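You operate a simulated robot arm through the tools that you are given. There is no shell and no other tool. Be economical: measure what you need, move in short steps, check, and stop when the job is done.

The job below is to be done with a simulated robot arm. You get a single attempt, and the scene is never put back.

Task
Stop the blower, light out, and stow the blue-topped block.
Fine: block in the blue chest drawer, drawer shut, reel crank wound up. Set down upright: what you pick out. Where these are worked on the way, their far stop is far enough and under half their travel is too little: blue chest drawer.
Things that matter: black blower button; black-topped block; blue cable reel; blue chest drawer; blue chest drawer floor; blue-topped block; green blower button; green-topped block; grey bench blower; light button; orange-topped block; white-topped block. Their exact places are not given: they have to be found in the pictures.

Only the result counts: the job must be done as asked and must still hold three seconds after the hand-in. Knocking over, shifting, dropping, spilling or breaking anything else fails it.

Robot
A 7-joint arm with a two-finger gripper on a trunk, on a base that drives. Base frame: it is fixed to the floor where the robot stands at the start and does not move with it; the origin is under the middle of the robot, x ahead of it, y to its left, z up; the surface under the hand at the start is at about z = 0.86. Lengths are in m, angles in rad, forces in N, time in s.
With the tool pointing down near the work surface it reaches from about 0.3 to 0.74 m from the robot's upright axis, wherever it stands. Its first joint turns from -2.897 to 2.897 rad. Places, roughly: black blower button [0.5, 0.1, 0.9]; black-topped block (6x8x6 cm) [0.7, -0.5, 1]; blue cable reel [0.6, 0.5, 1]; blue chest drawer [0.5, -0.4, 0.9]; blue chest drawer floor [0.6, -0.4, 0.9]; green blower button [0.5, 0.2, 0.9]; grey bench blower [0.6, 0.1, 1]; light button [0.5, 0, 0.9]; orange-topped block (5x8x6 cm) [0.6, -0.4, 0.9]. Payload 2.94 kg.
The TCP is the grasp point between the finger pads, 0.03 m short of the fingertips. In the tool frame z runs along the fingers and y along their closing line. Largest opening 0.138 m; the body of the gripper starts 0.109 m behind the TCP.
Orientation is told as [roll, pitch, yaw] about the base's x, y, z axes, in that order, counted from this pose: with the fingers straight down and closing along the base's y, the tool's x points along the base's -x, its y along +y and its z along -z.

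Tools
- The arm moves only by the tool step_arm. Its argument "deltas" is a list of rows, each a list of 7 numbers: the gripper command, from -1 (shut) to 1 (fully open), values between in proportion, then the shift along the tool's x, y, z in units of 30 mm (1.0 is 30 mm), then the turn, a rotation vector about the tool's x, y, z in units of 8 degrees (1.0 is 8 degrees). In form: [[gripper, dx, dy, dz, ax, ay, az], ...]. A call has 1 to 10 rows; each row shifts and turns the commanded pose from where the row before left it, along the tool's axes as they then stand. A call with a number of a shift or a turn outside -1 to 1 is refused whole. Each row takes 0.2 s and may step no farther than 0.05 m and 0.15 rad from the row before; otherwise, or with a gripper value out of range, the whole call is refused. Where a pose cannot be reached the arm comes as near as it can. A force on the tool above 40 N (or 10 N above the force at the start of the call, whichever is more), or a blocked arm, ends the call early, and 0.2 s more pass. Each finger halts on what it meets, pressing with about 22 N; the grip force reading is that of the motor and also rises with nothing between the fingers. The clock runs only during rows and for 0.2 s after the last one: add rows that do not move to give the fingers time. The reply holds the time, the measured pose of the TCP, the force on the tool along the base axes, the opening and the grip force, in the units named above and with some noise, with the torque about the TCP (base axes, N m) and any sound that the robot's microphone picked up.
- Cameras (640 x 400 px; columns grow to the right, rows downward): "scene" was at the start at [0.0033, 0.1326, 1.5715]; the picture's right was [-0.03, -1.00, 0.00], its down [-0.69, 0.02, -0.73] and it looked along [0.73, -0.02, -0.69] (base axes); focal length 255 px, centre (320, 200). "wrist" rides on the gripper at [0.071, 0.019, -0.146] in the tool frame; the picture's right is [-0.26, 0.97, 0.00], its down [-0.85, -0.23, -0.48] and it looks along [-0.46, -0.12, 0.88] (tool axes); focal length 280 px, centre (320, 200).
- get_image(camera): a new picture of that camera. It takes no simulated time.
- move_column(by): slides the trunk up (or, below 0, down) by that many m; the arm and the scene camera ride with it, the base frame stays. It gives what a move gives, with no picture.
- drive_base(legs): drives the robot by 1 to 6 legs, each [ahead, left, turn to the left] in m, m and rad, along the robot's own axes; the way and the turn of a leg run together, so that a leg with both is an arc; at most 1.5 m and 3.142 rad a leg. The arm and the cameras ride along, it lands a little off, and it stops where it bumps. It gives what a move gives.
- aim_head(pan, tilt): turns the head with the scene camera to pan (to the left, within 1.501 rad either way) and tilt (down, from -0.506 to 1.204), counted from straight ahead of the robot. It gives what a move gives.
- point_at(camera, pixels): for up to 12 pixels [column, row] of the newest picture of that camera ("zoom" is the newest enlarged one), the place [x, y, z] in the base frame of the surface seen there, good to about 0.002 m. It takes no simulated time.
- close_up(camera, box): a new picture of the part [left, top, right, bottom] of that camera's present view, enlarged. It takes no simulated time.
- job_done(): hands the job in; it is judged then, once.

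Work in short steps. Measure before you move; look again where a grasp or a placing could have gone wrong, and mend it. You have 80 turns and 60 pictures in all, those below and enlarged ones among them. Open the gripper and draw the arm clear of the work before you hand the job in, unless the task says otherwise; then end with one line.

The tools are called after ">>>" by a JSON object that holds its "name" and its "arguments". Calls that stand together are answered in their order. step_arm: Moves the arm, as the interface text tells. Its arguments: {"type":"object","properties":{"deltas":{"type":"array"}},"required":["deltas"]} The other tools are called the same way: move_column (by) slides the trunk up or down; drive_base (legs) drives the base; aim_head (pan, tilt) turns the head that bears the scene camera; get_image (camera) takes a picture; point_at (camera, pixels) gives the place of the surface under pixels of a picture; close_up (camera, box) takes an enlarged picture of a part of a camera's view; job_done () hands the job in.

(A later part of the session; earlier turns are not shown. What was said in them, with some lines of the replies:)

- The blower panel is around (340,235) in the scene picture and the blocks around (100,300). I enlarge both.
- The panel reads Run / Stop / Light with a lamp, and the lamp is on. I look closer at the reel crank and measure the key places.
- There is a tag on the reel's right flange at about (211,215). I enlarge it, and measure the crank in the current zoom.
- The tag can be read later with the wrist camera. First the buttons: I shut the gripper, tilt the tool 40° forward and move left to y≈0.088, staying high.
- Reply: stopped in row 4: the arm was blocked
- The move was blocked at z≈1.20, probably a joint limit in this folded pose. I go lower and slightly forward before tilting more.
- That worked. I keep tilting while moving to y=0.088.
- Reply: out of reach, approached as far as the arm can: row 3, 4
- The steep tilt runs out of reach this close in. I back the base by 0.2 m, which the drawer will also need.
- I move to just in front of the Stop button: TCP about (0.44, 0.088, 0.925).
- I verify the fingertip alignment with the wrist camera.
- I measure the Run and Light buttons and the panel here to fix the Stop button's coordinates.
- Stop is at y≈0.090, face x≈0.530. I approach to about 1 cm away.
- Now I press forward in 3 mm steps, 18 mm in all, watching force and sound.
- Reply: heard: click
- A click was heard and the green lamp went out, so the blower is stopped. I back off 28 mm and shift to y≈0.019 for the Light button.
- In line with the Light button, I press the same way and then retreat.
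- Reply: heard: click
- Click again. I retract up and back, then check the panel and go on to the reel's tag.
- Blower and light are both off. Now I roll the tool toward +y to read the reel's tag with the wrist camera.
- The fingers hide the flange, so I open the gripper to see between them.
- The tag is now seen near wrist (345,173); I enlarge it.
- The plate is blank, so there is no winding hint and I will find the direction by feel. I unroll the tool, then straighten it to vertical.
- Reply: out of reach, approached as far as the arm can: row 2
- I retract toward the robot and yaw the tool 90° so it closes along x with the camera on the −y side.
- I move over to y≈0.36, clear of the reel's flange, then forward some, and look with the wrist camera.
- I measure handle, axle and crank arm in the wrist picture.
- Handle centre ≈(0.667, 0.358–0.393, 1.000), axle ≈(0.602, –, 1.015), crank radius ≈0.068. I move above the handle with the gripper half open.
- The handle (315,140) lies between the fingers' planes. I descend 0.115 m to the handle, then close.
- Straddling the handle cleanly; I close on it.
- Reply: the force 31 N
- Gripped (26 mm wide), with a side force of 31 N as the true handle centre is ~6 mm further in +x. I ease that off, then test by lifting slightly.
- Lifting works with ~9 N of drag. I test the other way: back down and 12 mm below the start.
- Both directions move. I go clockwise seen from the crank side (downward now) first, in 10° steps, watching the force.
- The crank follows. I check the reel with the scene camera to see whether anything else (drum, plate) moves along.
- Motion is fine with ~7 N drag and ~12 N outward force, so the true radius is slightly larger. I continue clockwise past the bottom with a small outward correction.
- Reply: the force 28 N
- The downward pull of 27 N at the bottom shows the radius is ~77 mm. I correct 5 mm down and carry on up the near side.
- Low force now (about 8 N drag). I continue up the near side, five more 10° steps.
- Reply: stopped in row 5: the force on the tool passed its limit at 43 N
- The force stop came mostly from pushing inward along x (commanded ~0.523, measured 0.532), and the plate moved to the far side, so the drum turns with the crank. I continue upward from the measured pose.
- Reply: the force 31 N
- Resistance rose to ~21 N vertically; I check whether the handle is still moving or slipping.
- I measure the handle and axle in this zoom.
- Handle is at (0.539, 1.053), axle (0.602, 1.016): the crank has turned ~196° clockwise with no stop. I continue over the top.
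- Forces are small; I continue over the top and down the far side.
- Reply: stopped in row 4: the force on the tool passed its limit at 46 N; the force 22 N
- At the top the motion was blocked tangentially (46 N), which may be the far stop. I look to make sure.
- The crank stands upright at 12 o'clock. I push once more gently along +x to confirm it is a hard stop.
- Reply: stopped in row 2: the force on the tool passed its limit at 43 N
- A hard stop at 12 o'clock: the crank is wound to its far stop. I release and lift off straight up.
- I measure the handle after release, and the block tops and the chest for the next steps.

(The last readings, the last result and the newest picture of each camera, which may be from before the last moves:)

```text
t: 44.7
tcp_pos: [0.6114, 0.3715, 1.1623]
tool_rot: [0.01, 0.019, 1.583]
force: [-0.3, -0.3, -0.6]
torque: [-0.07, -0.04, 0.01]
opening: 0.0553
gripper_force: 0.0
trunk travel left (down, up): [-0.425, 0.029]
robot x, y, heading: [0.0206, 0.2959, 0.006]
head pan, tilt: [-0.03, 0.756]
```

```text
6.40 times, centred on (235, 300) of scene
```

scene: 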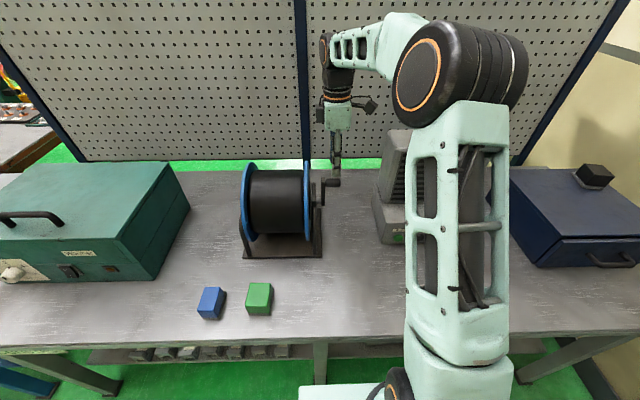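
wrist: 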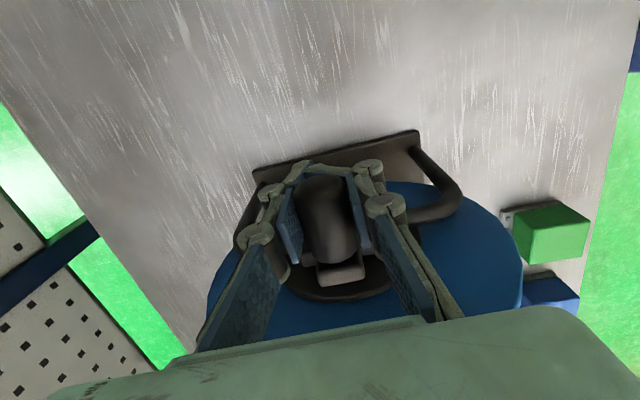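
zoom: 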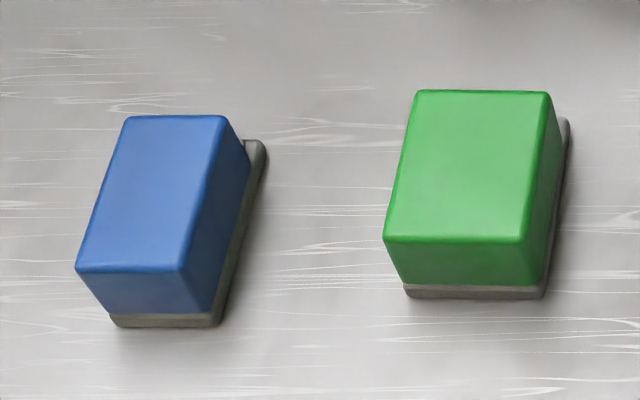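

The crank stayed at the top. Next the drawer: I back off and drive right to stand in front of the chest.

>>> {"name": "drive_base", "arguments": {"legs": [[-0.3, 0, 0], [0, -0.65, 0]]}}

>>> {"name": "get_image", "arguments": {"camera": "scene"}}

```text
t: 52.6
tcp_pos: [0.3181, -0.2848, 1.1623]
tool_rot: [0.01, 0.021, 1.589]
force: [-0.5, -0.1, 0.2]
torque: [-0.01, -0.03, 0.0]
opening: 0.0552
gripper_force: 0.1
trunk travel left (down, up): [-0.425, 0.029]
robot x, y, heading: [-0.2752, -0.3605, 0.013]
head pan, tilt: [-0.03, 0.756]
```

```text
28 pictures are left
```

scene: 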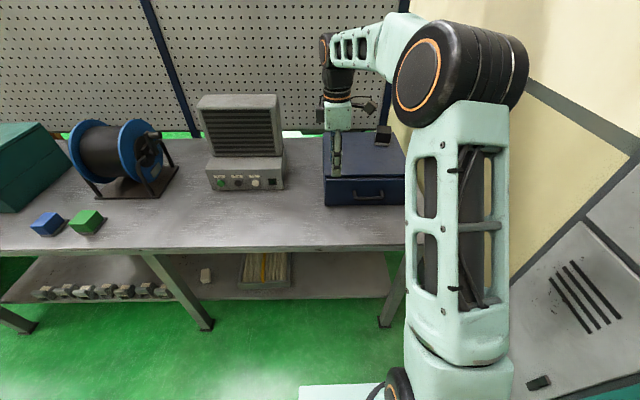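

The drawer handle shows near (370,195). I enlarge and measure it.

>>> {"name": "close_up", "arguments": {"camera": "scene", "box": [315, 125, 411, 215]}}

>>> {"name": "get_image", "arguments": {"camera": "wrist"}}

```text
4.44 times, centred on (363, 170) of scene
```

zoom: 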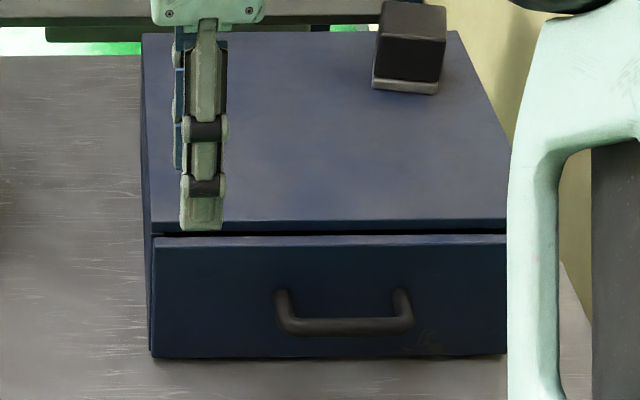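

```text
26 pictures are left
```

wrist: 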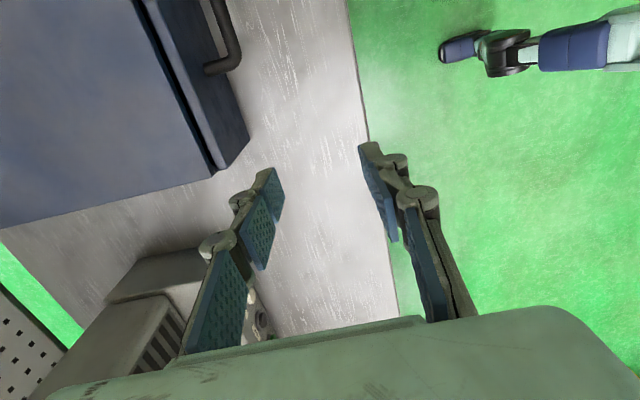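

>>> {"name": "point_at", "arguments": {"camera": "zoom", "pixels": [[345, 321], [345, 328], [300, 325], [400, 322], [282, 300], [403, 298], [345, 300], [345, 238], [160, 240], [500, 240], [345, 222], [330, 355]]}}

```text
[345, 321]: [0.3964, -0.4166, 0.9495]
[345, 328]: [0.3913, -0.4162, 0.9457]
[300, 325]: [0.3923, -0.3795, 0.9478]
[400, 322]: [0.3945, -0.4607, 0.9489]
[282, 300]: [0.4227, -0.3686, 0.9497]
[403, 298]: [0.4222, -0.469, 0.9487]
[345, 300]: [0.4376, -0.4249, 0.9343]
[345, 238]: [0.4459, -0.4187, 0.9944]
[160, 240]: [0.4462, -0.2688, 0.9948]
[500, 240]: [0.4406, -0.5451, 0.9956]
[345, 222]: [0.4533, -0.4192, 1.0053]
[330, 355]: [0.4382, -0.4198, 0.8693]
```

Bar centre ≈(0.396, −0.418, 0.945), front plane x≈0.438. I move above it with a 40 mm opening.

>>> {"name": "step_arm", "arguments": {"deltas": [[-0.42, 0.88, -0.52, 0, 0, 0, 0], [-0.42, 0.88, -0.52, 0, 0, 0, 0], [-0.42, 0.88, -0.52, 0, 0, 0, 0], [-0.42, 0.88, -0.52, 0, 0, 0, 0], [-0.42, 0.88, -0.52, 0, 0, 0, 0], [-0.42, 0, 0, 1, 0, 0, 0], [-0.42, 0, 0, 1, 0, 0, 0], [-0.42, 0, 0, 1, 0, 0, 0], [-0.42, 0, 0, 0, 0, 0, 0]]}}

>>> {"name": "get_image", "arguments": {"camera": "wrist"}}

```text
t: 54.6
tcp_pos: [0.3982, -0.4152, 1.0743]
tool_rot: [0.011, 0.021, 1.588]
force: [0.1, -0.2, 0.0]
torque: [-0.01, 0.02, -0.01]
opening: 0.0401
gripper_force: 0.1
trunk travel left (down, up): [-0.425, 0.029]
robot x, y, heading: [-0.2756, -0.3622, 0.012]
head pan, tilt: [-0.03, 0.756]
```

```text
25 pictures are left
```

wrist: 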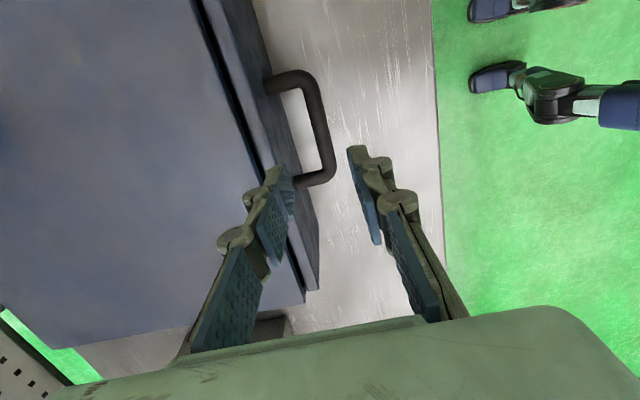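

Aligned with the bar. I descend to it and close.

>>> {"name": "step_arm", "arguments": {"deltas": [[-0.42, 0.05, 0.07, 1, 0, 0, 0], [-0.42, 0, 0, 1, 0, 0, 0], [-0.42, 0, 0, 1, 0, 0, 0], [-0.42, 0, 0, 1, 0, 0, 0], [-0.42, 0, 0, 0.1, 0, 0, 0], [-1, 0, 0, 0, 0, 0, 0], [-1, 0, 0, 0, 0, 0, 0], [-1, 0, 0, 0, 0, 0, 0]]}}

```text
t: 56.4
tcp_pos: [0.3964, -0.4188, 0.9502]
tool_rot: [0.011, 0.022, 1.591]
force: [3.1, -0.4, -3.1]
torque: [-0.06, -0.06, -0.26]
opening: 0.0146
gripper_force: 40.9
trunk travel left (down, up): [-0.425, 0.029]
robot x, y, heading: [-0.2742, -0.36, 0.017]
head pan, tilt: [-0.03, 0.756]
```

The bar is gripped. I pull the drawer toward −x.

>>> {"name": "step_arm", "arguments": {"deltas": [[-1, 0, 0.5, 0, 0, 0, 0], [-1, 0, 0.7, 0, 0, 0, 0], [-1, 0, 0.7, 0, 0, 0, 0], [-1, 0, 0.7, 0, 0, 0, 0], [-1, 0, 0.7, 0, 0, 0, 0], [-1, 0, 0.7, 0, 0, 0, 0], [-1, 0, 0.7, 0, 0, 0, 0]]}}

```text
t: 58.0
tcp_pos: [0.2546, -0.4188, 0.9501]
tool_rot: [0.013, 0.019, 1.592]
force: [-0.2, 17.4, -18.9]
torque: [0.44, -0.02, -0.3]
opening: 0.0148
gripper_force: 41.1
trunk travel left (down, up): [-0.425, 0.029]
robot x, y, heading: [-0.2799, -0.3637, 0.01]
head pan, tilt: [-0.03, 0.756]
```

Opened 142 mm, no x stop yet. I pull further with a slight +y correction until it stops.

>>> {"name": "step_arm", "arguments": {"deltas": [[-1, -0.12, 0.5, 0, 0, 0, 0], [-1, 0, 0.6, 0, 0, 0, 0], [-1, 0, 0.6, 0, 0, 0, 0], [-1, 0, 0.6, 0, 0, 0, 0]]}}

>>> {"name": "get_image", "arguments": {"camera": "scene"}}

```text
t: 59.1
tcp_pos: [0.1853, -0.4198, 0.9501]
tool_rot: [0.016, 0.015, 1.59]
force: [-1.6, 4.1, -8.6]
torque: [0.89, -0.05, -0.19]
opening: 0.0148
gripper_force: 40.8
trunk travel left (down, up): [-0.425, 0.029]
robot x, y, heading: [-0.2748, -0.3672, 0.008]
head pan, tilt: [-0.03, 0.756]
stopped in row 4: the force on the tool passed its limit at 41 N (the readings are from after the stop); the commanded pose is now the measured one
```

```text
24 pictures are left
```

scene: 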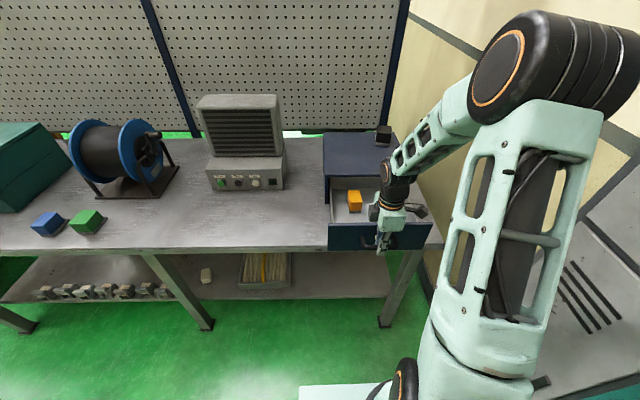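

Drawer fully open (~0.21 m); an orange block is inside at (355,200). I release, rise, and look into the drawer.

>>> {"name": "step_arm", "arguments": {"deltas": [[-0.42, 0, 0, 0, 0, 0, 0], [-0.42, 0, 0, 0, 0, 0, 0], [-0.42, 0, 0, -0.9, 0, 0, 0], [-0.42, 0, 0, -1, 0, 0, 0], [-0.42, 0, 0, -1, 0, 0, 0], [-0.42, 0, 0, -1, 0, 0, 0], [-0.42, 0, 0, -1, 0, 0, 0], [-0.42, 0, 0, -1, 0, 0, 0]]}}

>>> {"name": "close_up", "arguments": {"camera": "scene", "box": [315, 125, 441, 260]}}

```text
t: 60.9
tcp_pos: [0.1873, -0.4178, 1.1288]
tool_rot: [0.012, 0.02, 1.591]
force: [0.6, 0.5, -0.6]
torque: [-0.05, 0.0, -0.02]
opening: 0.04
gripper_force: 0.1
trunk travel left (down, up): [-0.425, 0.029]
robot x, y, heading: [-0.2764, -0.3618, 0.018]
head pan, tilt: [-0.03, 0.756]
```

```text
2.96 times, centred on (378, 192) of scene
```

zoom: 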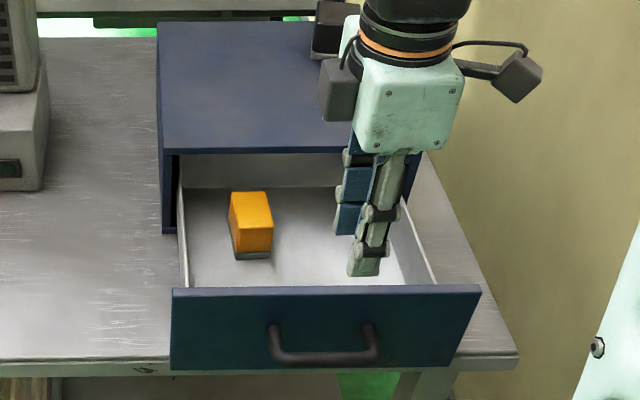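

>>> {"name": "point_at", "arguments": {"camera": "zoom", "pixels": [[250, 210], [232, 195], [270, 222], [310, 270], [330, 220], [195, 270], [190, 195], [181, 290], [435, 280], [300, 292], [300, 178], [320, 150]]}}

```text
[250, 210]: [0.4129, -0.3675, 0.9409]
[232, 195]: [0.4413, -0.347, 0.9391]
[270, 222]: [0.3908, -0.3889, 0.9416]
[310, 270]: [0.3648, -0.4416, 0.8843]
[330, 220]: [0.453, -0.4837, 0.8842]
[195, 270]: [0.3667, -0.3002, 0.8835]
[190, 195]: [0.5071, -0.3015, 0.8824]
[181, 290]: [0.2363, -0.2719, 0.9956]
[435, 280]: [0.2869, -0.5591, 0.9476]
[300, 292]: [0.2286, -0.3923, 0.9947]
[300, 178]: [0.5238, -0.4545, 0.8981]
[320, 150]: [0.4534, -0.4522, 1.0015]
```

The drawer floor is at z≈0.884 with free room around (0.34, −0.47). I turn the tool back to yaw≈0, then drive left to the blue block.

>>> {"name": "step_arm", "arguments": {"deltas": [[0.6, 0, 0, 0, 0, 0, 1], [0.6, 0, 0, 0, 0, 0, 1], [0.6, 0, 0, 0, 0, 0, 1], [0.6, 0, 0, 0, 0, 0, 1], [0.6, 0, 0, 0, 0, 0, 1], [0.6, 0, 0, 0, 0, 0, 1], [0.6, 0, 0, 0, 0, 0, 1], [0.6, 0, 0, 0, 0, 0, 1], [0.6, 0, 0, 0, 0, 0, 1], [0.6, 0, 0, 0, 0, 0, 1]]}}

>>> {"name": "drive_base", "arguments": {"legs": [[0, 1.0, 0]]}}

>>> {"name": "get_image", "arguments": {"camera": "scene"}}

>>> {"name": "get_image", "arguments": {"camera": "wrist"}}

```text
t: 63.1
tcp_pos: [0.1871, -0.4172, 1.1279]
tool_rot: [-0.015, 0.017, 0.191]
force: [-0.3, 0.0, -0.7]
torque: [-0.01, 0.0, 0.0]
opening: 0.1103
gripper_force: 0.1
trunk travel left (down, up): [-0.425, 0.029]
robot x, y, heading: [-0.2774, -0.3654, 0.018]
head pan, tilt: [-0.03, 0.756]
```

```text
t: 72.4
tcp_pos: [0.1665, 0.6177, 1.1278]
tool_rot: [-0.016, 0.016, 0.211]
force: [-0.9, -0.2, 0.1]
torque: [-0.03, -0.01, -0.02]
opening: 0.1103
gripper_force: 0.0
trunk travel left (down, up): [-0.425, 0.029]
robot x, y, heading: [-0.2979, 0.6669, 0.029]
head pan, tilt: [-0.03, 0.756]
```

```text
22 pictures are left
```

scene: 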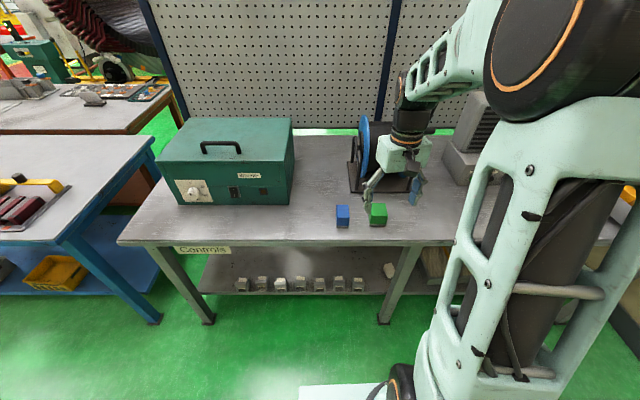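

```text
21 pictures are left
```

wrist: 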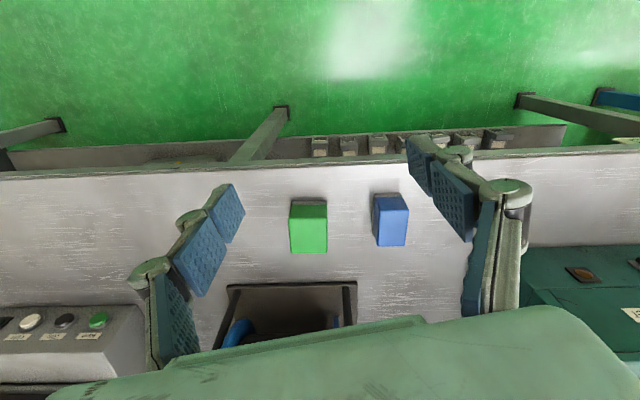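

I measure the blue block's top corners in the wrist picture.

>>> {"name": "close_up", "arguments": {"camera": "wrist", "box": [280, 180, 420, 265]}}

```text
4.57 times, centred on (350, 222) of wrist
```

zoom: 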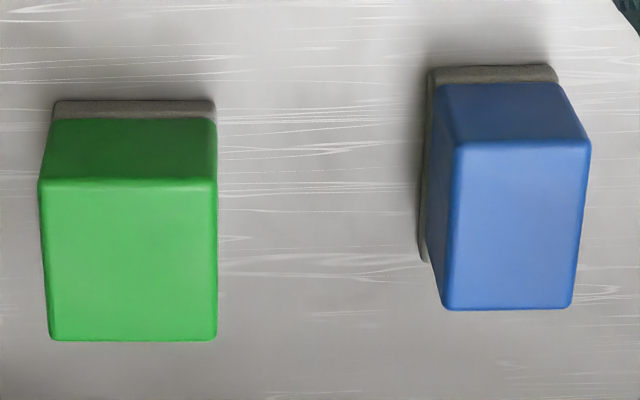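

>>> {"name": "point_at", "arguments": {"camera": "zoom", "pixels": [[464, 150], [582, 150], [562, 300], [450, 300], [515, 225], [490, 75], [422, 250], [430, 80], [550, 75], [515, 110], [190, 330], [204, 190]]}}

```text
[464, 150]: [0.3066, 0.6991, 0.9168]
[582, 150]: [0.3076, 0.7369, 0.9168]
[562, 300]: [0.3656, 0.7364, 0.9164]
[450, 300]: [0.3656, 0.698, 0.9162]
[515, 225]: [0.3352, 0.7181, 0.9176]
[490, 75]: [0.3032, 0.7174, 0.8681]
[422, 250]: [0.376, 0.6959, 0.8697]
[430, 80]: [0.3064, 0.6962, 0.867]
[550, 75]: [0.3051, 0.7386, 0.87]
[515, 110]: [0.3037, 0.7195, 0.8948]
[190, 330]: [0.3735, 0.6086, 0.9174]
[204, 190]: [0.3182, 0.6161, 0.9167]
```

Blue block: top centre (0.337, 0.718, 0.918), about 42 mm wide in y. I align yaw and move above it.

>>> {"name": "step_arm", "arguments": {"deltas": [[0.45, 0, 0, 0, 0, 0, 0.75], [0.45, 0, 0, 0, 0, 0, 0.75], [0.45, -0.95, 0.56, 0.5, 0, 0, 0], [0.45, -0.95, 0.56, 0.5, 0, 0, 0], [0.45, -0.95, 0.56, 0.5, 0, 0, 0], [0.45, -0.95, 0.56, 0.5, 0, 0, 0], [0.45, -0.95, 0.56, 0.5, 0, 0, 0], [0.45, -0.95, 0.56, 0.5, 0, 0, 0], [0.45, 0, 0, 0, 0, 0, 0]]}}

>>> {"name": "get_image", "arguments": {"camera": "wrist"}}

```text
t: 74.4
tcp_pos: [0.3368, 0.7196, 1.0343]
tool_rot: [-0.018, 0.013, 0.001]
force: [0.1, -1.0, 0.1]
torque: [0.01, -0.01, 0.03]
opening: 0.0998
gripper_force: 0.1
trunk travel left (down, up): [-0.425, 0.029]
robot x, y, heading: [-0.2939, 0.6664, 0.032]
head pan, tilt: [-0.03, 0.756]
```

```text
19 pictures are left
```

wrist: 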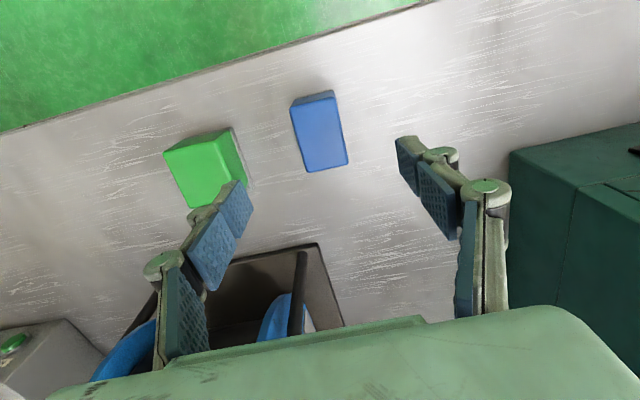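

Clear of the green block. I narrow to 80 mm, level the tool, descend and close.

>>> {"name": "step_arm", "arguments": {"deltas": [[0.16, 0, 0, 0, -0.13, -0.09, 0], [0.16, 0, 0, 1, 0, 0, 0], [0.16, 0, 0, 1, 0, 0, 0], [0.16, 0, 0, 1, 0, 0, 0], [0.16, 0, 0, 1, 0, 0, 0], [0.16, 0, 0, 0.38, 0, 0, 0], [-1, 0, 0, 0, 0, 0, 0], [-1, 0, 0, 0, 0, 0, 0], [-1, 0, 0, 0, 0, 0, 0], [-1, 0, 0, 0, 0, 0, 0]]}}

```text
t: 76.6
tcp_pos: [0.3339, 0.7181, 0.9025]
tool_rot: [-0.002, -0.001, 0.001]
force: [0.2, -0.9, -1.2]
torque: [-0.01, -0.06, -0.05]
opening: 0.0448
gripper_force: 22.0
trunk travel left (down, up): [-0.425, 0.029]
robot x, y, heading: [-0.2974, 0.6661, 0.029]
head pan, tilt: [-0.03, 0.756]
```

Gripped at 45 mm. I lift and draw back.

>>> {"name": "step_arm", "arguments": {"deltas": [[-1, 0, 0, -0.5, 0, 0, 0], [-1, 0, 0, -1, 0, 0, 0], [-1, 0, 0, -1, 0, 0, 0], [-1, 0, 0, -1, 0, 0, 0], [-1, 0, 0, -1, 0, 0, 0], [-1, 0, 0, -1, 0, 0, 0], [-1, 0, 0, -1, 0, 0, 0], [-1, 0.8, 0, -0.5, 0, 0, 0], [-1, 0.8, 0, 0, 0, 0, 0]]}}

>>> {"name": "get_image", "arguments": {"camera": "wrist"}}

```text
t: 78.6
tcp_pos: [0.2866, 0.7186, 1.1136]
tool_rot: [-0.001, -0.002, 0.002]
force: [-0.3, -0.3, -2.4]
torque: [-0.01, 0.01, -0.02]
opening: 0.0444
gripper_force: 22.3
trunk travel left (down, up): [-0.425, 0.029]
robot x, y, heading: [-0.3011, 0.6635, 0.032]
head pan, tilt: [-0.03, 0.756]
```

```text
18 pictures are left
```

wrist: 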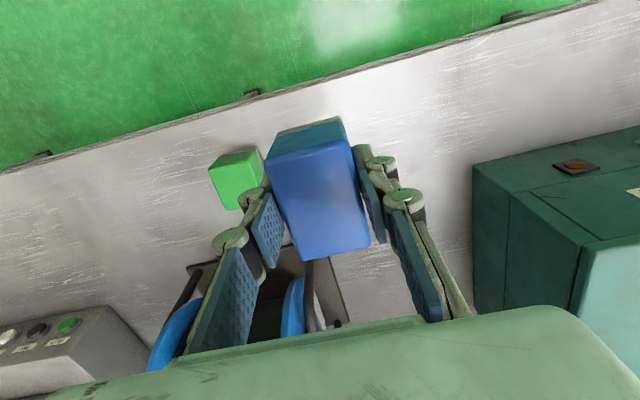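

The block is held. I drive back right to the open drawer.

>>> {"name": "drive_base", "arguments": {"legs": [[0, 0, -0.03], [0, -1.06, 0]]}}

>>> {"name": "get_image", "arguments": {"camera": "scene"}}

>>> {"name": "get_image", "arguments": {"camera": "wrist"}}

```text
t: 88.6
tcp_pos: [0.2815, -0.3657, 1.113]
tool_rot: [0.0, -0.001, -0.036]
force: [-0.6, -0.8, -1.6]
torque: [0.02, -0.01, 0.02]
opening: 0.0443
gripper_force: 21.8
trunk travel left (down, up): [-0.425, 0.029]
robot x, y, heading: [-0.3049, -0.3985, -0.008]
head pan, tilt: [-0.03, 0.756]
```

```text
17 pictures are left
```

scene: 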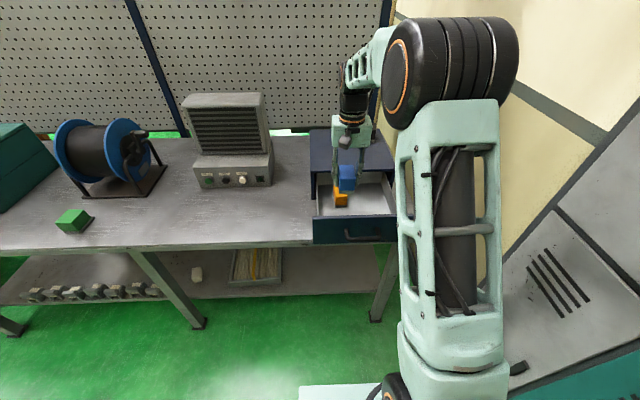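

```text
16 pictures are left
```

wrist: 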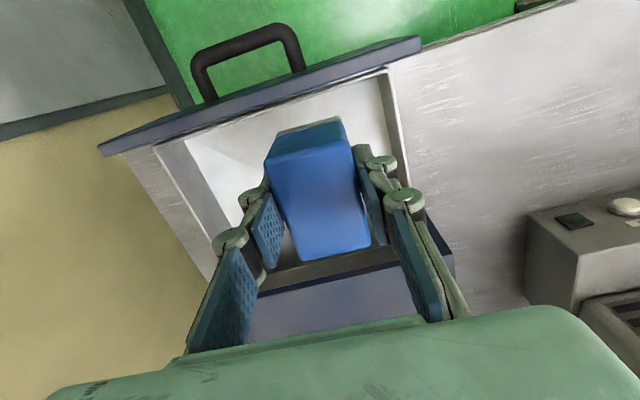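

The block hangs above the drawer. I move to (0.345, −0.48) and lower to about 2 cm above the floor.

>>> {"name": "step_arm", "arguments": {"deltas": [[-1, 0, 0, 0, 0, 0, -0.26], [-1, -0.53, -0.95, 0, 0, 0, 0], [-1, -0.53, -0.95, 0, 0, 0, 0], [-1, -0.53, -0.95, 0, 0, 0, 0], [-1, -0.53, -0.95, 0, 0, 0, 0], [-1, 0, 0, 0.9, 0, 0, 0], [-1, 0, 0, 0.9, 0, 0, 0], [-1, 0, 0, 1, 0, 0, 0], [-1, 0, 0, 1, 0, 0, 0], [-1, 0, 0, 1, 0, 0, 0]]}}

>>> {"name": "get_image", "arguments": {"camera": "wrist"}}

>>> {"name": "close_up", "arguments": {"camera": "scene", "box": [300, 120, 420, 250]}}

```text
t: 90.8
tcp_pos: [0.3482, -0.4792, 0.9702]
tool_rot: [0.0, 0.001, -0.001]
force: [0.2, -1.4, -2.1]
torque: [0.0, 0.02, -0.03]
opening: 0.0441
gripper_force: 21.9
trunk travel left (down, up): [-0.425, 0.029]
robot x, y, heading: [-0.3045, -0.3954, -0.011]
head pan, tilt: [-0.03, 0.756]
```

```text
15 pictures are left
```

wrist: 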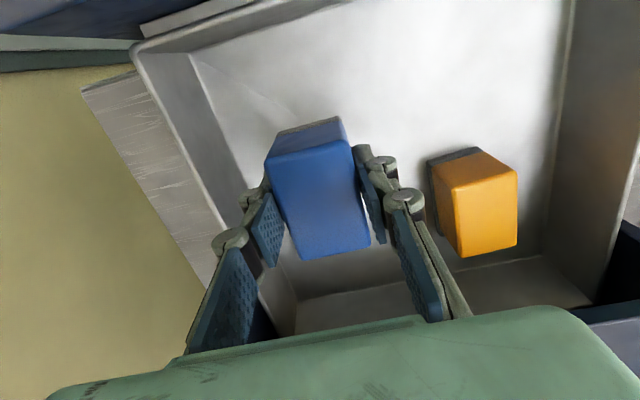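

```text
3.08 times, centred on (360, 185) of scene
```

zoom: 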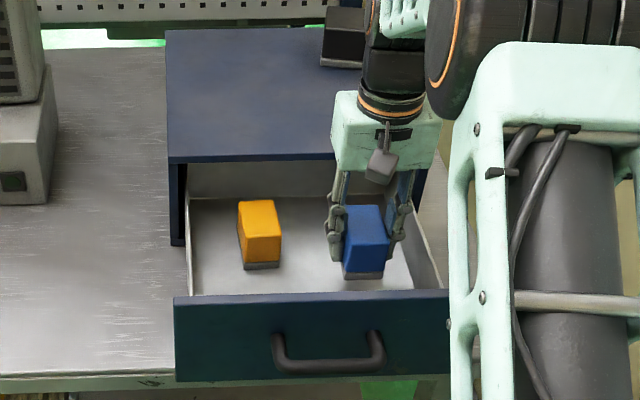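

All clear around the block. I lower to the floor gently.

>>> {"name": "step_arm", "arguments": {"deltas": [[-1, 0, 0, 0.6, 0, 0, 0], [-1, 0, 0, 0.5, 0, 0, 0], [-1, 0, 0, 0.25, 0, 0, 0], [-1, 0, 0, 0.07, 0, 0, 0], [-1, 0, 0, 0, 0, 0, 0]]}}

```text
t: 92.0
tcp_pos: [0.3465, -0.48, 0.9262]
tool_rot: [0.0, 0.001, -0.001]
force: [0.0, -0.1, -3.5]
torque: [0.01, 0.02, -0.01]
opening: 0.0445
gripper_force: 21.7
trunk travel left (down, up): [-0.425, 0.029]
robot x, y, heading: [-0.3034, -0.4001, -0.008]
head pan, tilt: [-0.03, 0.756]
```

No contact yet; I creep down a few mm.

>>> {"name": "step_arm", "arguments": {"deltas": [[-1, 0, 0, 0.04, 0, 0, 0], [-1, 0, 0, 0.04, 0, 0, 0], [-1, 0, 0, 0, 0, 0, 0]]}}

```text
t: 92.8
tcp_pos: [0.3457, -0.4802, 0.9249]
tool_rot: [0.0, -0.002, -0.003]
force: [-0.2, 0.6, 1.3]
torque: [0.06, 0.11, -0.08]
opening: 0.0444
gripper_force: 22.1
trunk travel left (down, up): [-0.425, 0.029]
robot x, y, heading: [-0.3035, -0.3948, -0.007]
head pan, tilt: [-0.03, 0.756]
```

The force turned positive, so the block rests on the floor. I open moderately and rise.

>>> {"name": "step_arm", "arguments": {"deltas": [[0, 0, 0, 0, 0, 0, 0], [0, 0, 0, 0, 0, 0, 0], [0, 0, 0, 0, 0, 0, 0], [0, 0, 0, -0.7, 0, 0, 0], [0, 0, 0, -1, 0, 0, 0], [0, 0, 0, -1, 0, 0, 0], [0, 0, 0, -1, 0, 0, 0], [0, 0, 0, -1, 0, 0, 0], [0, 0, 0, -0.8, 0, 0, 0]]}}

>>> {"name": "get_image", "arguments": {"camera": "wrist"}}

```text
t: 94.8
tcp_pos: [0.3481, -0.481, 1.0895]
tool_rot: [0.001, 0.001, -0.002]
force: [-0.3, 0.0, -0.1]
torque: [-0.02, 0.0, 0.02]
opening: 0.0691
gripper_force: 0.1
trunk travel left (down, up): [-0.425, 0.029]
robot x, y, heading: [-0.3032, -0.397, -0.009]
head pan, tilt: [-0.03, 0.756]
```

```text
13 pictures are left
```

wrist: 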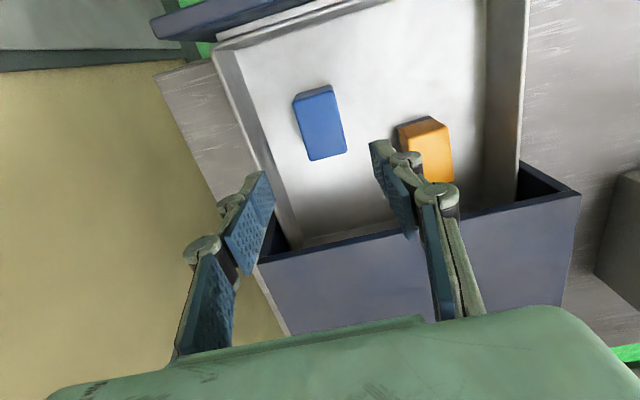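

The blue block stands upright beside the orange one. I shut the gripper and move in front of the handle to push the drawer shut.

>>> {"name": "step_arm", "arguments": {"deltas": [[-1, 0.91, 0.26, 0, 0, 0, 0], [-1, 0.91, 0.26, 0, 0, 0, 0], [-1, 0.91, 0.26, 0, 0, 0, 0], [-1, 0.91, 0.26, 0, 0, 0, 0], [-1, 0.91, 0.26, 0, 0, 0, 0], [-1, 0.91, 0.26, 0, 0, 0, 0], [-1, 0.91, 0.26, 0, 0, 0, 0], [-1, 0.91, 0.26, 0, 0, 0, 0], [-1, 0, 0, 0.9, 0, 0, 0]]}}

>>> {"name": "step_arm", "arguments": {"deltas": [[-1, 0, 0, 1, 0, 0, 0], [-1, 0, 0, 1, 0, 0, 0], [-1, 0, 0, 1, 0, 0, 0], [-1, 0, 0, 0.9, 0, 0, 0], [-1, 0, 0, 0, 0, 0, 0]]}}

>>> {"name": "get_image", "arguments": {"camera": "wrist"}}

```text
t: 96.8
tcp_pos: [0.1255, -0.417, 1.0626]
tool_rot: [-0.001, 0.001, -0.003]
force: [-0.2, 0.1, -0.2]
torque: [0.0, -0.02, -0.03]
opening: 0.0001
gripper_force: 22.3
trunk travel left (down, up): [-0.425, 0.029]
robot x, y, heading: [-0.3036, -0.3979, -0.013]
head pan, tilt: [-0.03, 0.756]
```

```text
t: 98.0
tcp_pos: [0.1274, -0.42, 0.949]
tool_rot: [0.0, 0.002, 0.0]
force: [-0.1, 0.7, -0.4]
torque: [0.02, 0.02, -0.01]
opening: 0.0002
gripper_force: 21.7
trunk travel left (down, up): [-0.425, 0.029]
robot x, y, heading: [-0.3048, -0.3997, -0.013]
head pan, tilt: [-0.03, 0.756]
```

```text
12 pictures are left
```

wrist: 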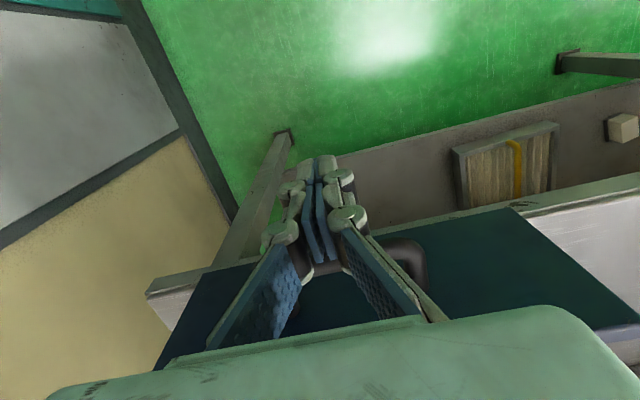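

In front of the bar. I push slowly toward +x.

>>> {"name": "step_arm", "arguments": {"deltas": [[-1, -0.6, 0, 0, 0, 0, 0], [-1, -0.4, 0, 0, 0, 0, 0], [-1, -0.3, 0, 0, 0, 0, 0], [-1, -0.4, 0, 0, 0, 0, 0], [-1, -0.5, 0, 0, 0, 0, 0], [-1, -0.5, 0, 0, 0, 0, 0], [-1, -0.5, 0, 0, 0, 0, 0], [-1, -0.5, 0, 0, 0, 0, 0], [-1, -0.5, 0, 0, 0, 0, 0], [-1, -0.5, 0, 0, 0, 0, 0]]}}

```text
t: 100.2
tcp_pos: [0.2669, -0.4178, 0.9466]
tool_rot: [-0.001, -0.002, -0.003]
force: [0.6, -0.5, 0.0]
torque: [-0.01, 0.01, -0.02]
opening: 0.0
gripper_force: 28.6
trunk travel left (down, up): [-0.425, 0.029]
robot x, y, heading: [-0.302, -0.3957, -0.012]
head pan, tilt: [-0.03, 0.756]
```

Hardly any force; I continue to the closed position.

>>> {"name": "step_arm", "arguments": {"deltas": [[-1, -0.4, 0, 0, 0, 0, 0], [-1, -0.5, 0, 0, 0, 0, 0], [-1, -0.5, 0, 0, 0, 0, 0], [-1, -0.5, 0, 0, 0, 0, 0], [-1, -0.5, 0, 0, 0, 0, 0], [-1, -0.4, 0, 0, 0, 0, 0], [-1, -0.3, 0, 0, 0, 0, 0], [-1, -0.3, 0, 0, 0, 0, 0], [-1, -0.2, 0, 0, 0, 0, 0], [-1, -0.2, 0, 0, 0, 0, 0]]}}

>>> {"name": "close_up", "arguments": {"camera": "scene", "box": [300, 120, 420, 250]}}

```text
t: 102.4
tcp_pos: [0.3776, -0.4179, 0.9445]
tool_rot: [0.0, 0.008, -0.002]
force: [-21.1, 0.6, 2.4]
torque: [0.0, 0.06, 0.02]
opening: 0.0062
gripper_force: 28.1
trunk travel left (down, up): [-0.425, 0.029]
robot x, y, heading: [-0.3028, -0.3948, -0.012]
head pan, tilt: [-0.03, 0.756]
```

```text
3.08 times, centred on (360, 185) of scene
```

zoom: 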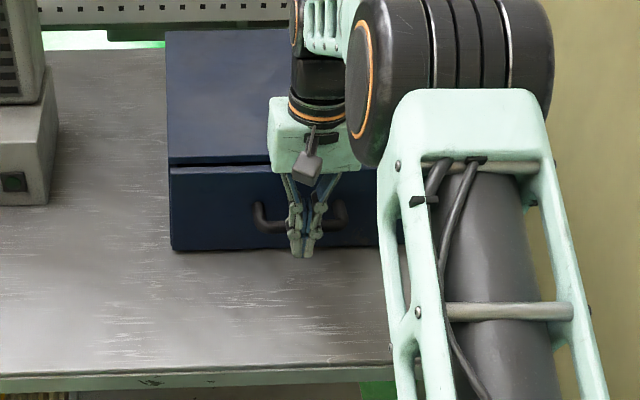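

The drawer is against its stop (21 N) and looks shut. I back off, rise and open the gripper, then check everything.

>>> {"name": "step_arm", "arguments": {"deltas": [[-1, 0.5, 0, 0, 0, 0, 0], [-1, 0.8, 0, 0, 0, 0, 0], [-1, 0.8, 0, -0.8, 0, 0, 0], [-1, 0.5, 0, -1, 0, 0, 0], [0, 0, 0, -1, 0, 0, 0], [0.5, 0, 0, -1, 0, 0, 0], [1, 0, 0, -1, 0, 0, 0], [1, 0, 0, 0, 0, 0, 0], [1, 0, 0, 0, 0, 0, 0]]}}

>>> {"name": "get_image", "arguments": {"camera": "scene"}}

>>> {"name": "close_up", "arguments": {"camera": "scene", "box": [300, 120, 420, 250]}}

>>> {"name": "point_at", "arguments": {"camera": "zoom", "pixels": [[185, 173], [230, 173], [185, 215], [205, 160], [265, 228], [175, 170]]}}

>>> {"name": "close_up", "arguments": {"camera": "scene", "box": [40, 80, 300, 240]}}

```text
t: 104.4
tcp_pos: [0.3037, -0.4172, 1.0873]
tool_rot: [0.002, 0.001, -0.002]
force: [0.4, 0.9, 0.6]
torque: [-0.01, -0.03, 0.02]
opening: 0.1379
gripper_force: 0.1
trunk travel left (down, up): [-0.425, 0.029]
robot x, y, heading: [-0.3029, -0.3972, -0.003]
head pan, tilt: [-0.03, 0.756]
```

```text
10 pictures are left
```

scene: 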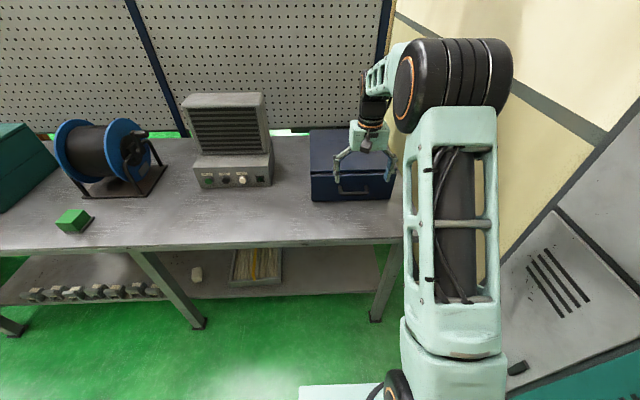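

```text
3.08 times, centred on (360, 185) of scene
```

zoom: 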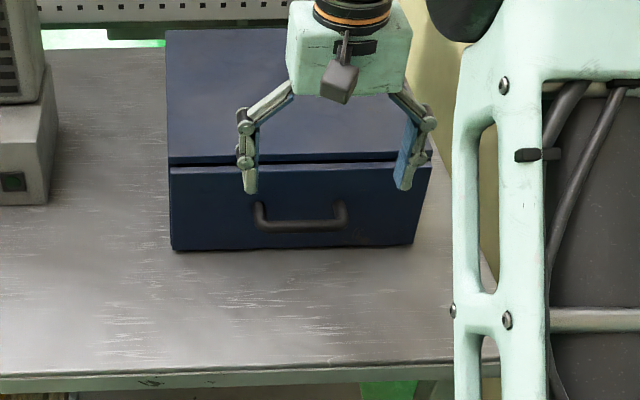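

```text
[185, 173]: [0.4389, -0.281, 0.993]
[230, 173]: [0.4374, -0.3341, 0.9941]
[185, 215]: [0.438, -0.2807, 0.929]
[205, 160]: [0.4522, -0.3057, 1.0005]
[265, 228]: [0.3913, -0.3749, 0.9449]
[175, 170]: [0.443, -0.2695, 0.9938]
```

```text
2.46 times, centred on (170, 160) of scene
```

zoom: 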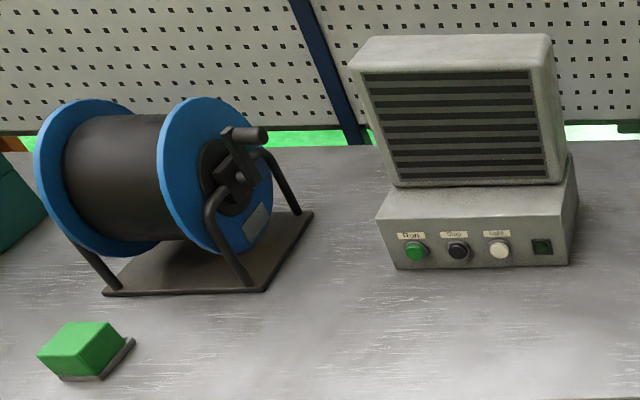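

The blower is stopped and its lamp is dark, the light is out, the crank stands at its stop, and the drawer is shut (front x≈0.438, as at the start). The gripper is open and clear, so I hand in.

>>> {"name": "job_done", "arguments": {}}

```text
The job is handed in.
```

I handed the job in. The blower is stopped and its light is out. The blue-topped block stands upright in the shut drawer. I wound the reel crank clockwise to a hard stop; nothing on the reel marks the winding direction, so clockwise is my inference.
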